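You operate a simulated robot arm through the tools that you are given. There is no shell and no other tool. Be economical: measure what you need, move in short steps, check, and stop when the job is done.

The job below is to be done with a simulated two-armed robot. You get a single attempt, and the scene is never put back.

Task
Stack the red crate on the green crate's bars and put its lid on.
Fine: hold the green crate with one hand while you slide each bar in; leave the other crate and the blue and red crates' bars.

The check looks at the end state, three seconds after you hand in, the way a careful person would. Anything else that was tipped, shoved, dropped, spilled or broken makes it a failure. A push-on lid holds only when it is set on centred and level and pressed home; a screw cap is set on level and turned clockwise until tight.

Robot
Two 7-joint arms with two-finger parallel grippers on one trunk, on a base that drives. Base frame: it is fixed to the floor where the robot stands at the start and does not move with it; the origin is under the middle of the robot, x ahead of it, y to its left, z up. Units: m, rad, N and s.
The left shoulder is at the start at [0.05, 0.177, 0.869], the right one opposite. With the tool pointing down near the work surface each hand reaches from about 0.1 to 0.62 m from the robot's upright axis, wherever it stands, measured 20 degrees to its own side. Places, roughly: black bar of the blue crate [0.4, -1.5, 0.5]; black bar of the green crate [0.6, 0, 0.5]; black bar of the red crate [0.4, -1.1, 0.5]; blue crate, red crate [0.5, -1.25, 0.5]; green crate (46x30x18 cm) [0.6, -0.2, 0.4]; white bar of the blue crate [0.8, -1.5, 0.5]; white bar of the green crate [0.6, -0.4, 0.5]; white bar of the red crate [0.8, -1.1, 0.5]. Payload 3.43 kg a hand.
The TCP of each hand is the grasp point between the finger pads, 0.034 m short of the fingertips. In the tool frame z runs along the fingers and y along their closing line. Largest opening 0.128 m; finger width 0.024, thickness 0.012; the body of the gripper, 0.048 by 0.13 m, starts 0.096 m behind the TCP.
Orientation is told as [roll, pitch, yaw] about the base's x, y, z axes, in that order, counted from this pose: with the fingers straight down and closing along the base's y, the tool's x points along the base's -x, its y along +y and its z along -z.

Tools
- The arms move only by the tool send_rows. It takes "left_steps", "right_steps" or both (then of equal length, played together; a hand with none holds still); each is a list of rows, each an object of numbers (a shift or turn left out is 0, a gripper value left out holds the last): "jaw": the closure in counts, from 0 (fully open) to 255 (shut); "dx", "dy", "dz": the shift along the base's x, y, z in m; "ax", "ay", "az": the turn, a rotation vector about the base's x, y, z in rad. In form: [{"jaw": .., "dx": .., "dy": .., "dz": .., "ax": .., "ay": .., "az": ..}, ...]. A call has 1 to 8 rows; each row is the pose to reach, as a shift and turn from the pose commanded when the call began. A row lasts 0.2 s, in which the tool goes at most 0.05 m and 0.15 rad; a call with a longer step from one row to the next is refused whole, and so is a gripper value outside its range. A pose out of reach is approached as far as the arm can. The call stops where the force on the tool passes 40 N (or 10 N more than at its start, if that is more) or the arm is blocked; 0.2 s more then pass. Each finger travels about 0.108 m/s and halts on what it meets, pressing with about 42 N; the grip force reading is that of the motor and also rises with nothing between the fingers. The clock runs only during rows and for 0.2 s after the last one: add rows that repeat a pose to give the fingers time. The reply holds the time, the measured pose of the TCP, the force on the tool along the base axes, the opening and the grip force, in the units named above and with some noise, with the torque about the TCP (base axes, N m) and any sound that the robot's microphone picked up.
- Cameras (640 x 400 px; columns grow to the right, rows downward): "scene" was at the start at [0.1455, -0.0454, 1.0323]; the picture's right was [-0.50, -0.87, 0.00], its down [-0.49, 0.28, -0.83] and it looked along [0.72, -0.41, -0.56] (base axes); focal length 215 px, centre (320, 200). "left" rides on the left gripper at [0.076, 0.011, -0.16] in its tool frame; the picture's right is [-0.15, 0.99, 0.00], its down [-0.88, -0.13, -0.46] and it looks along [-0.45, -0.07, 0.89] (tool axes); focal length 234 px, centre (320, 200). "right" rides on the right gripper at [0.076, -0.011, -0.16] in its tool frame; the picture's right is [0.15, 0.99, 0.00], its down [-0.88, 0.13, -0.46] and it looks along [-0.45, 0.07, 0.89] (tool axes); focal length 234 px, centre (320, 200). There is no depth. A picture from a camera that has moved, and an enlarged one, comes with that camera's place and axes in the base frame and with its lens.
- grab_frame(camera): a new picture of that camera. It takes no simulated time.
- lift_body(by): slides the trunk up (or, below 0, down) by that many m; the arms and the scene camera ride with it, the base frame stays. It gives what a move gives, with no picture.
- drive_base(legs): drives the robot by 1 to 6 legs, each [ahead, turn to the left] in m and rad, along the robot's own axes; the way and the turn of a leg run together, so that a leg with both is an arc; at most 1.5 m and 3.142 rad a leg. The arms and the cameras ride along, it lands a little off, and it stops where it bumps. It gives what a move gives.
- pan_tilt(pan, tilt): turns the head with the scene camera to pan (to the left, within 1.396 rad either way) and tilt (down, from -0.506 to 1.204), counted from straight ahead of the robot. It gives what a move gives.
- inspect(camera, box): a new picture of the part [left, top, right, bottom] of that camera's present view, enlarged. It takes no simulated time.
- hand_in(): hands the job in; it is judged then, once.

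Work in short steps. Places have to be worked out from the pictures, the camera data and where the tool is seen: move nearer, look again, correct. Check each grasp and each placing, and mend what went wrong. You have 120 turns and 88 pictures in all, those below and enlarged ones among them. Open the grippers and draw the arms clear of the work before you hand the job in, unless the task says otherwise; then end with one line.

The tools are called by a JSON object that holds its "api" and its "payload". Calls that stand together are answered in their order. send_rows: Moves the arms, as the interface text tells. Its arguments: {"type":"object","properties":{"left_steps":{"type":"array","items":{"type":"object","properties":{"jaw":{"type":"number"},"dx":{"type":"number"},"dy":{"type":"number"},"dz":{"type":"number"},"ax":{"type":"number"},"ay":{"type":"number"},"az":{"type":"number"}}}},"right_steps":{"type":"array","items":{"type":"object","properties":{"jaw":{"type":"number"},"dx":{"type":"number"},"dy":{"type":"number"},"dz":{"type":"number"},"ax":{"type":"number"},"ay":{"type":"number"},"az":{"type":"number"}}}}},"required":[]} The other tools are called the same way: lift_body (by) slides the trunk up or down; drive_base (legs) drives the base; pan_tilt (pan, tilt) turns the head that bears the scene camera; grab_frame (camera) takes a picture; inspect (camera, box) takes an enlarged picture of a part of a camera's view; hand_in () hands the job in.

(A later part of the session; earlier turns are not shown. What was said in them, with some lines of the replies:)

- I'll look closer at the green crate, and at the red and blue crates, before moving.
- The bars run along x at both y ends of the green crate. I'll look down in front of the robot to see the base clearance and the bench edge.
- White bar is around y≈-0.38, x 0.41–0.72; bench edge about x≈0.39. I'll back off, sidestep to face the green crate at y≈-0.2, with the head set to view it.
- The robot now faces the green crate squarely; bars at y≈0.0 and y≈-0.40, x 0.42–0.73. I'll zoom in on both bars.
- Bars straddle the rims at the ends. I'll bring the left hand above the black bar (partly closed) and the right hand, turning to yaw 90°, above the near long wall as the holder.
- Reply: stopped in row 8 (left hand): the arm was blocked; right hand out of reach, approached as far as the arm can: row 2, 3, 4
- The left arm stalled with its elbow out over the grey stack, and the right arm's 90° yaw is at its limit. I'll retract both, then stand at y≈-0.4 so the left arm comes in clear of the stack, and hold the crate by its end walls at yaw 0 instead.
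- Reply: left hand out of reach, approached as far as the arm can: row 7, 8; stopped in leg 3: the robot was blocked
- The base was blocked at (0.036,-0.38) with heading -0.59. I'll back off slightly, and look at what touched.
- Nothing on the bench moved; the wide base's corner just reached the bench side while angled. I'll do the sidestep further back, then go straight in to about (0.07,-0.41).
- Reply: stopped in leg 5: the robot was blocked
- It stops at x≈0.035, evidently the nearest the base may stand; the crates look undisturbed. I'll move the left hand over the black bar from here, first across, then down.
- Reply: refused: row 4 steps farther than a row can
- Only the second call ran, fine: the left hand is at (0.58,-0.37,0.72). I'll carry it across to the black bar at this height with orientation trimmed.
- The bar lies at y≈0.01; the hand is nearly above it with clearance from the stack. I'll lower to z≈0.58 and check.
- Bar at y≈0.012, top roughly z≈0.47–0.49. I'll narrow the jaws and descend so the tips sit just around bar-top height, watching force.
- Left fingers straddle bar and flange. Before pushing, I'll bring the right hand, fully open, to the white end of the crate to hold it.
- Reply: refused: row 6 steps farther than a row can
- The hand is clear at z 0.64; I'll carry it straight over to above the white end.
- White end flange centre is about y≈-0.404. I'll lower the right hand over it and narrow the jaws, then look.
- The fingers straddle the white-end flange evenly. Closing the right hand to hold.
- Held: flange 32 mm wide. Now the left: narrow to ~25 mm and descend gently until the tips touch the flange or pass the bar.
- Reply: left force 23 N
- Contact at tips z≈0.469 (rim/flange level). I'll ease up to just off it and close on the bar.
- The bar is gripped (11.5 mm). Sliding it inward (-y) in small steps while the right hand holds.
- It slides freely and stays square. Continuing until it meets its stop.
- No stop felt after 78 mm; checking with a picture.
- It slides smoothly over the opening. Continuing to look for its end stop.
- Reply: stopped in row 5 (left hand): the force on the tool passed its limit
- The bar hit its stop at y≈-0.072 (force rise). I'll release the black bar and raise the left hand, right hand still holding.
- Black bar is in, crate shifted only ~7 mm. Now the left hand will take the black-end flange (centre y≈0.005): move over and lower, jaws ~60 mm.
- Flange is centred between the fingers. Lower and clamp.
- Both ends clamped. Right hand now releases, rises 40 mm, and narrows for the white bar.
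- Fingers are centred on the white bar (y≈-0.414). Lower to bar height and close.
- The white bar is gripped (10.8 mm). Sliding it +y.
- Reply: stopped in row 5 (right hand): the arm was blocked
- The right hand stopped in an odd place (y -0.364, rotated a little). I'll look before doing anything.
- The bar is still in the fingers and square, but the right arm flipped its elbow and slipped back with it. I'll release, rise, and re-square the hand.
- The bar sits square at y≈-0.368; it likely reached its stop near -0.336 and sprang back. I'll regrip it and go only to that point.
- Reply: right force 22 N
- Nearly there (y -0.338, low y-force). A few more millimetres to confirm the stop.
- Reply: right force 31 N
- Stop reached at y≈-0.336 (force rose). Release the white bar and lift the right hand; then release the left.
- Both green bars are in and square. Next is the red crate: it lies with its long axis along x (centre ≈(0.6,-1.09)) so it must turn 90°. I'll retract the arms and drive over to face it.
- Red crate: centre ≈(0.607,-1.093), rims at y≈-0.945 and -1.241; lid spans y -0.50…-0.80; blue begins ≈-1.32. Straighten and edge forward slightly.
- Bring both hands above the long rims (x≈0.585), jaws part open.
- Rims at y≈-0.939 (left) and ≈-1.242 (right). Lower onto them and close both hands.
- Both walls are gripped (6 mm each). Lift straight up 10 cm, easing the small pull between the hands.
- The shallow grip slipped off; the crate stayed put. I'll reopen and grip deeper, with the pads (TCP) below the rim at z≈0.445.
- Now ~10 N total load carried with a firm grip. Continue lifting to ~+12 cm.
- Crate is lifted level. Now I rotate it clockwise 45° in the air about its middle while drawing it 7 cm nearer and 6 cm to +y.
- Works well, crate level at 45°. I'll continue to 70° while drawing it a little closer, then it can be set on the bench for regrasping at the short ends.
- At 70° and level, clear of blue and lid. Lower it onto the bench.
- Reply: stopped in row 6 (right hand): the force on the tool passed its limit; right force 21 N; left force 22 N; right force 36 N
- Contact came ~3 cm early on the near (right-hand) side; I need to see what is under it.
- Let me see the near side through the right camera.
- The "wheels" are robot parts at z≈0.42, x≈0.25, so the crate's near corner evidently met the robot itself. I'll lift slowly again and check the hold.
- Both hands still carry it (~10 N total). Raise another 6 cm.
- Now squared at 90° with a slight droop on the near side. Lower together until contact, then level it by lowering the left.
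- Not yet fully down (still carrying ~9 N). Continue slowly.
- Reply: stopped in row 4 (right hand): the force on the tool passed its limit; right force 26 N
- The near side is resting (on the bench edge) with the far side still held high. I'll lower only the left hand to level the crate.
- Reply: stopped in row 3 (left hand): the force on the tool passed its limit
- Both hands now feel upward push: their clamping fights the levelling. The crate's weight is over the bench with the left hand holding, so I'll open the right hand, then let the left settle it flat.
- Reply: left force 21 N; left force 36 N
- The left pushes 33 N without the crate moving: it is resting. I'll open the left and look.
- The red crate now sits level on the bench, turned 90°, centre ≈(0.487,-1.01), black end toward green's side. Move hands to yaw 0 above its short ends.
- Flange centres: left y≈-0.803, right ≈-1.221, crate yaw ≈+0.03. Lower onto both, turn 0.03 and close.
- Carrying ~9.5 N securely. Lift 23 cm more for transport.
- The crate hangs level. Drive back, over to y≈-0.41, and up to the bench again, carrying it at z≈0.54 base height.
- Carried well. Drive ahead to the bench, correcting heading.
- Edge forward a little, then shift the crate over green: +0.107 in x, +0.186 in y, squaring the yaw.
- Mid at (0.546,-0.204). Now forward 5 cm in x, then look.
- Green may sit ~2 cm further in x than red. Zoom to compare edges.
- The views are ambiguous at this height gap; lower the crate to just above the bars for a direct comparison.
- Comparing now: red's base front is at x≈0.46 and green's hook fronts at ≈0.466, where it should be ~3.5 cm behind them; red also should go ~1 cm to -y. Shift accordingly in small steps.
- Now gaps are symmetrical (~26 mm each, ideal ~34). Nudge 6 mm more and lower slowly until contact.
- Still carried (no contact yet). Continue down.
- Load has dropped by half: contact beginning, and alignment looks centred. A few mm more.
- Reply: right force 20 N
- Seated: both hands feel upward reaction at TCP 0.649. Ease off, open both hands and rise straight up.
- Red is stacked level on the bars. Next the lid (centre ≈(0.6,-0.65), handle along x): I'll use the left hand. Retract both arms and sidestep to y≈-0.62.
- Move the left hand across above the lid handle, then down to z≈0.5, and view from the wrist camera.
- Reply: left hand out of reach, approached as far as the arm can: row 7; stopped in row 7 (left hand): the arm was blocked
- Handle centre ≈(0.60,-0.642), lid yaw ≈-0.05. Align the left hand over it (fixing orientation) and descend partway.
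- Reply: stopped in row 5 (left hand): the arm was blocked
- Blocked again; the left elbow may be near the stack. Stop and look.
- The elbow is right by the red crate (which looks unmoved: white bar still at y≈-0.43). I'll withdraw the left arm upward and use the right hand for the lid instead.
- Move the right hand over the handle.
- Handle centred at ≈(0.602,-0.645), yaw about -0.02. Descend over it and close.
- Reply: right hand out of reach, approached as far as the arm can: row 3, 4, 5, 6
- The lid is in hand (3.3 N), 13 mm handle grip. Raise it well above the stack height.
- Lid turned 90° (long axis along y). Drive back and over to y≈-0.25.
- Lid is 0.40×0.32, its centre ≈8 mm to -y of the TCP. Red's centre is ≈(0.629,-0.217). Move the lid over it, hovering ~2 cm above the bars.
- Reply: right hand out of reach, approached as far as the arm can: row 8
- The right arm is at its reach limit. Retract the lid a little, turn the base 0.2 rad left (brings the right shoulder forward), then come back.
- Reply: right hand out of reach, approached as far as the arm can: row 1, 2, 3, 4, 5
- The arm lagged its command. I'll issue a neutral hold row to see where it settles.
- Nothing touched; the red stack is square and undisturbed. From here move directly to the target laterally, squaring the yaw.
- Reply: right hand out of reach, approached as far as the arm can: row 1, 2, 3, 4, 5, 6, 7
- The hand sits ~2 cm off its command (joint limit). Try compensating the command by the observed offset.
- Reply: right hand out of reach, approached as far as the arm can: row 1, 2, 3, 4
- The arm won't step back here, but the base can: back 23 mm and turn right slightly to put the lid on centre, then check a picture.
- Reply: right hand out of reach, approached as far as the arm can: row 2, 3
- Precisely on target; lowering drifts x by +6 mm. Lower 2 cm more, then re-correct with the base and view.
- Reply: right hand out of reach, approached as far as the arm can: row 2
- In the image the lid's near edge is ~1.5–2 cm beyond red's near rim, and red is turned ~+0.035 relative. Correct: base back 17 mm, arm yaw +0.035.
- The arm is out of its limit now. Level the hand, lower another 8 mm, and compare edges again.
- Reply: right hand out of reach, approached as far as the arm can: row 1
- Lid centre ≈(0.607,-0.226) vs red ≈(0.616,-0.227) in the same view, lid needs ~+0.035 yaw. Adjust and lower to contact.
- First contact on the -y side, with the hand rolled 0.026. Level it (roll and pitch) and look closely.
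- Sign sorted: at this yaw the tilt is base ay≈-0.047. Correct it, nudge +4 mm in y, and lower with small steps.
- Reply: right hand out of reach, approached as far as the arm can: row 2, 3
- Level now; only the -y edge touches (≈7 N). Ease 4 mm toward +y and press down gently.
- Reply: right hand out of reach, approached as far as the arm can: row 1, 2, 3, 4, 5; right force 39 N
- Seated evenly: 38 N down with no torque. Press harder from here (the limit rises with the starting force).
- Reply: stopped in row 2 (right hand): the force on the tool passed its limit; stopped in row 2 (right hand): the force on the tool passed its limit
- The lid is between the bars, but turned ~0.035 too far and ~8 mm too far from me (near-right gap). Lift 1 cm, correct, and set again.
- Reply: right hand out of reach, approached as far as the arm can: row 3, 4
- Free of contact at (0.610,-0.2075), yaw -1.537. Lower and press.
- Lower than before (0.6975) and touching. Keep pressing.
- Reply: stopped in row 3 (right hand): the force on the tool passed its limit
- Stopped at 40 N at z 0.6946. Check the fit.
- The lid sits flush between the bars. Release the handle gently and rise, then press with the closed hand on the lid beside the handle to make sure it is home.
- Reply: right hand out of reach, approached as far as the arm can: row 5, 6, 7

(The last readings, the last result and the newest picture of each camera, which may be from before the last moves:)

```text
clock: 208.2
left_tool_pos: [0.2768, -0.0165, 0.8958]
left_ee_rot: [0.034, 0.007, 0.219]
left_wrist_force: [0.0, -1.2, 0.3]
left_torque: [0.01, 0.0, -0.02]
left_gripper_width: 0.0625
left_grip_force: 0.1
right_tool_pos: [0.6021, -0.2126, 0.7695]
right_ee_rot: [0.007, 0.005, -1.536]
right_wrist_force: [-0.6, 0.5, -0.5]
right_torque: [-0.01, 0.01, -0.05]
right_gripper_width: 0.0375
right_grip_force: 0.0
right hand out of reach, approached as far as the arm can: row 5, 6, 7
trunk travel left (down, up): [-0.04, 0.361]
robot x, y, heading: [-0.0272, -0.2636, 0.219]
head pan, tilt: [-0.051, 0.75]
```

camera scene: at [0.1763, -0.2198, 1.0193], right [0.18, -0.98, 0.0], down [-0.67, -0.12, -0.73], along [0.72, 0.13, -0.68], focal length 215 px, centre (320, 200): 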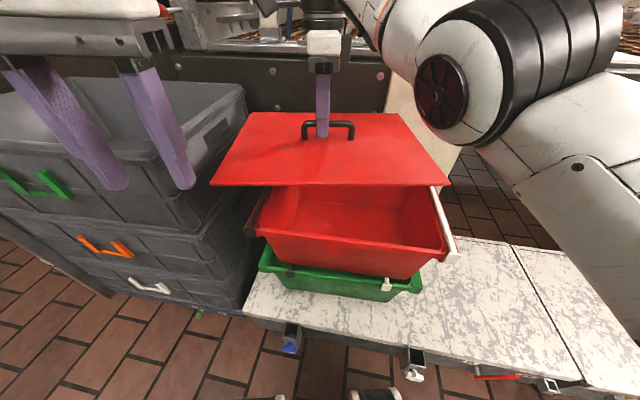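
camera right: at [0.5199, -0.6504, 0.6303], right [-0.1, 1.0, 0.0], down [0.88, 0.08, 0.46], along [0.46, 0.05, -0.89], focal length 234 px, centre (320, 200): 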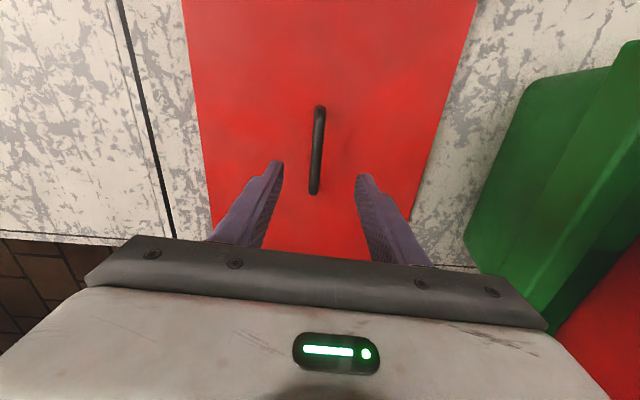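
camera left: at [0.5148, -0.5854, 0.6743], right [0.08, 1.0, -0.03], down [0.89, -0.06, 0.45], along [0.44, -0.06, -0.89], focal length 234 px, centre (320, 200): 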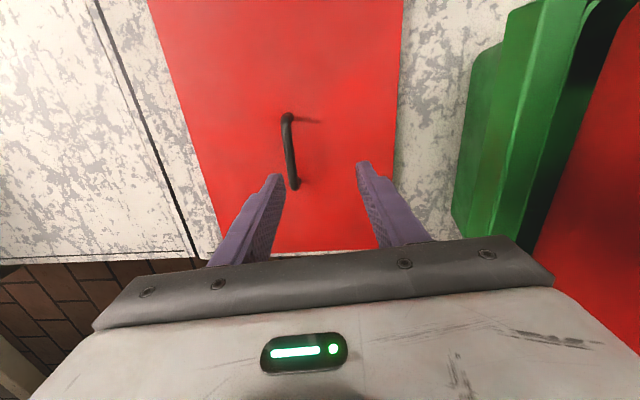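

Close the fist, rotate to an easier yaw and move over the lid's -y half.

{"api": "send_rows", "payload": {"right_steps": [{"jaw": 255, "dy": -0.02, "az": 0.13}, {"dy": -0.04, "az": 0.26}, {"dy": -0.06, "az": 0.39}, {"dy": -0.08, "az": 0.52}, {"dy": -0.1, "az": 0.65}, {"dx": 0.01, "dy": -0.115, "az": 0.78}, {"dx": 0.01, "dy": -0.115, "az": 0.9, "dz": -0.03}, {"dx": 0.01, "dy": -0.115, "az": 1.0, "dz": -0.06}]}}

```text
clock: 210.0
left_tool_pos: [0.2774, -0.0157, 0.8951]
left_ee_rot: [0.033, 0.007, 0.218]
left_wrist_force: [0.8, -0.2, -0.1]
left_torque: [0.01, -0.03, 0.0]
left_gripper_width: 0.0625
left_grip_force: 0.0
right_tool_pos: [0.608, -0.3274, 0.7095]
right_ee_rot: [0.008, 0.005, -0.534]
right_wrist_force: [-0.4, 1.1, 0.9]
right_torque: [0.02, -0.03, 0.0]
right_gripper_width: 0.0
right_grip_force: 33.1
trunk travel left (down, up): [-0.04, 0.361]
robot x, y, heading: [-0.03, -0.263, 0.217]
head pan, tilt: [-0.051, 0.75]
```

Press down on the -y half.

{"api": "send_rows", "payload": {"right_steps": [{"dz": -0.01}, {"dz": -0.018}, {"dz": -0.024}, {"dz": -0.03}, {"dz": -0.036}, {"dz": -0.042}, {"dz": -0.048}]}}

```text
clock: 210.9
left_tool_pos: [0.2757, -0.0167, 0.8969]
left_ee_rot: [0.034, 0.005, 0.217]
left_wrist_force: [-0.3, 0.1, 0.5]
left_torque: [-0.01, 0.0, 0.0]
left_gripper_width: 0.0625
left_grip_force: 0.1
right_tool_pos: [0.6091, -0.3276, 0.6944]
right_ee_rot: [0.022, -0.002, -0.535]
right_wrist_force: [-4.8, -2.4, 16.0]
right_torque: [-0.08, 0.3, 0.0]
right_gripper_width: 0.0
right_grip_force: 32.7
trunk travel left (down, up): [-0.04, 0.361]
robot x, y, heading: [-0.0336, -0.2612, 0.222]
head pan, tilt: [-0.051, 0.75]
stopped in row 4 (right hand): the force on the tool passed its limit (the readings are from after the stop); the commanded pose is now the measured one
```

-y half is firm at lid top ≈0.660. Raise, drive forward 5 cm, and take the fist to the +y half.

{"api": "send_rows", "payload": {"right_steps": [{"dz": 0.03}, {"dz": 0.065}, {"dz": 0.1}]}}

{"api": "drive_base", "payload": {"legs": [[0.05, 0]]}}

{"api": "send_rows", "payload": {"right_steps": [{"dx": -0.02, "dy": 0.025, "az": -0.05}, {"dx": -0.04, "dy": 0.055, "az": -0.1}, {"dx": -0.06, "dy": 0.085, "az": -0.15}, {"dx": -0.075, "dy": 0.115, "az": -0.2}, {"dx": -0.085, "dy": 0.145, "az": -0.25}, {"dx": -0.085, "dy": 0.175, "az": -0.3}, {"dx": -0.085, "dy": 0.19, "az": -0.35}]}}

```text
clock: 211.8
left_tool_pos: [0.2775, -0.0171, 0.8959]
left_ee_rot: [0.034, 0.007, 0.217]
left_wrist_force: [0.0, 0.5, 0.2]
left_torque: [-0.02, -0.01, 0.02]
left_gripper_width: 0.0627
left_grip_force: 0.1
right_tool_pos: [0.6123, -0.3267, 0.7889]
right_ee_rot: [0.017, 0.001, -0.535]
right_wrist_force: [0.1, -0.2, -0.2]
right_torque: [0.03, 0.01, -0.03]
right_gripper_width: 0.0
right_grip_force: 33.4
trunk travel left (down, up): [-0.04, 0.361]
robot x, y, heading: [-0.0286, -0.2628, 0.218]
head pan, tilt: [-0.051, 0.75]
```

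```text
clock: 212.7
left_tool_pos: [0.3256, -0.0066, 0.8962]
left_ee_rot: [0.033, 0.006, 0.22]
left_wrist_force: [-0.9, -1.3, -0.5]
left_torque: [-0.02, -0.01, 0.0]
left_gripper_width: 0.0625
left_grip_force: 0.0
right_tool_pos: [0.6593, -0.3169, 0.7895]
right_ee_rot: [0.015, 0.002, -0.537]
right_wrist_force: [0.0, 0.3, -0.4]
right_torque: [-0.04, -0.03, 0.01]
right_gripper_width: 0.0
right_grip_force: 32.8
trunk travel left (down, up): [-0.04, 0.361]
robot x, y, heading: [0.0174, -0.2554, 0.219]
head pan, tilt: [-0.051, 0.75]
```

```text
clock: 214.3
left_tool_pos: [0.3254, -0.0059, 0.8964]
left_ee_rot: [0.034, 0.006, 0.22]
left_wrist_force: [0.9, 0.3, 0.6]
left_torque: [0.0, 0.01, 0.0]
left_gripper_width: 0.0625
left_grip_force: 0.1
right_tool_pos: [0.5763, -0.1264, 0.7897]
right_ee_rot: [0.017, 0.002, -0.885]
right_wrist_force: [0.4, 0.8, -0.3]
right_torque: [0.01, -0.03, -0.01]
right_gripper_width: 0.0001
right_grip_force: 33.0
trunk travel left (down, up): [-0.04, 0.361]
robot x, y, heading: [0.02, -0.2548, 0.218]
head pan, tilt: [-0.051, 0.75]
```

Over the +y half at (0.576,-0.126). Lower and press.

{"api": "send_rows", "payload": {"right_steps": [{"dz": -0.04}, {"dz": -0.08}, {"dz": -0.09}, {"dz": -0.098}, {"dz": -0.106}, {"dz": -0.114}, {"dz": -0.122}, {"dz": -0.13}]}}

```text
clock: 215.5
left_tool_pos: [0.3249, -0.0068, 0.8966]
left_ee_rot: [0.035, 0.005, 0.218]
left_wrist_force: [0.8, -0.5, 0.5]
left_torque: [0.0, -0.04, 0.0]
left_gripper_width: 0.0628
left_grip_force: 0.1
right_tool_pos: [0.5756, -0.1247, 0.6945]
right_ee_rot: [0.029, 0.003, -0.884]
right_wrist_force: [-2.6, -2.1, 15.9]
right_torque: [-0.18, 0.14, -0.05]
right_gripper_width: 0.0
right_grip_force: 33.0
trunk travel left (down, up): [-0.04, 0.361]
robot x, y, heading: [0.0188, -0.2505, 0.22]
head pan, tilt: [-0.051, 0.75]
stopped in row 6 (right hand): the force on the tool passed its limit (the readings are from after the stop); the commanded pose is now the measured one
```

Same height (0.6945) on both halves: level and pressed. Withdraw the hand up and back, open it, back the base off, and take a last look.

{"api": "send_rows", "payload": {"right_steps": [{"dz": 0.04}, {"dz": 0.08}, {"dz": 0.11, "jaw": 100}, {"dz": 0.13, "dx": -0.03, "dy": -0.02}, {"dz": 0.13, "dx": -0.06, "dy": -0.05}, {"dz": 0.13, "dx": -0.09, "dy": -0.085}, {"dz": 0.13, "dx": -0.12, "dy": -0.12}]}}

{"api": "drive_base", "payload": {"legs": [[-0.3, 0]]}}

{"api": "grab_frame", "payload": {"camera": "scene"}}

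```text
clock: 217.1
left_tool_pos: [0.3255, -0.0056, 0.8954]
left_ee_rot: [0.033, 0.006, 0.218]
left_wrist_force: [-0.8, 0.1, -0.1]
left_torque: [0.02, -0.03, -0.01]
left_gripper_width: 0.0626
left_grip_force: 0.1
right_tool_pos: [0.4582, -0.2437, 0.8191]
right_ee_rot: [0.023, 0.002, -0.886]
right_wrist_force: [-0.3, -0.4, 0.6]
right_torque: [0.0, 0.01, 0.0]
right_gripper_width: 0.0778
right_grip_force: 0.0
trunk travel left (down, up): [-0.04, 0.361]
robot x, y, heading: [0.0226, -0.2531, 0.222]
head pan, tilt: [-0.051, 0.75]
```

```text
clock: 219.2
left_tool_pos: [0.0368, -0.0698, 0.8948]
left_ee_rot: [0.034, 0.006, 0.22]
left_wrist_force: [-0.2, 0.9, 0.2]
left_torque: [0.02, 0.02, -0.01]
left_gripper_width: 0.0627
left_grip_force: 0.1
right_tool_pos: [0.1699, -0.3087, 0.8198]
right_ee_rot: [0.026, 0.002, -0.883]
right_wrist_force: [0.6, -0.1, -0.5]
right_torque: [0.0, 0.01, 0.0]
right_gripper_width: 0.0778
right_grip_force: 0.1
trunk travel left (down, up): [-0.04, 0.361]
robot x, y, heading: [-0.268, -0.3123, 0.22]
head pan, tilt: [-0.051, 0.75]
```

```text
0 pictures are left
camera scene: at [-0.1212, -0.2888, 1.0193], right [0.17, -0.99, 0.0], down [-0.67, -0.12, -0.73], along [0.72, 0.12, -0.68], focal length 215 px, centre (320, 200)
```

scene: 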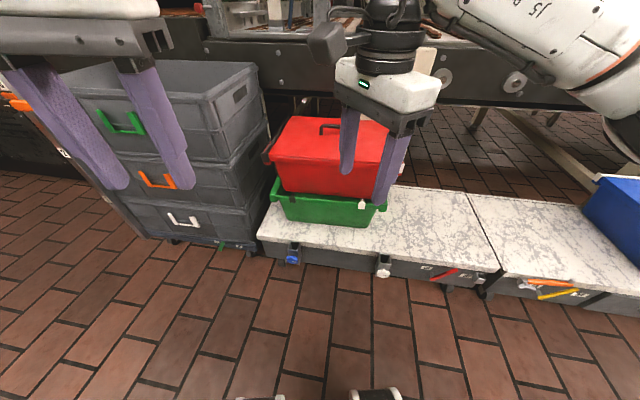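

The red crate stands on green's bars with its lid flush; arms are clear and grippers open. Handing in.

{"api": "hand_in", "payload": {}}

```text
The job is handed in.
```

The red crate is stacked on the green crate's slid-in bars with its lid pressed on level, and the job is handed in. The green and red crates each shifted a centimetre or two while I worked, and I can't rule out that my left elbow nudged the red one. The blue crate and its bars, and the red crate's own bars, were left alone.
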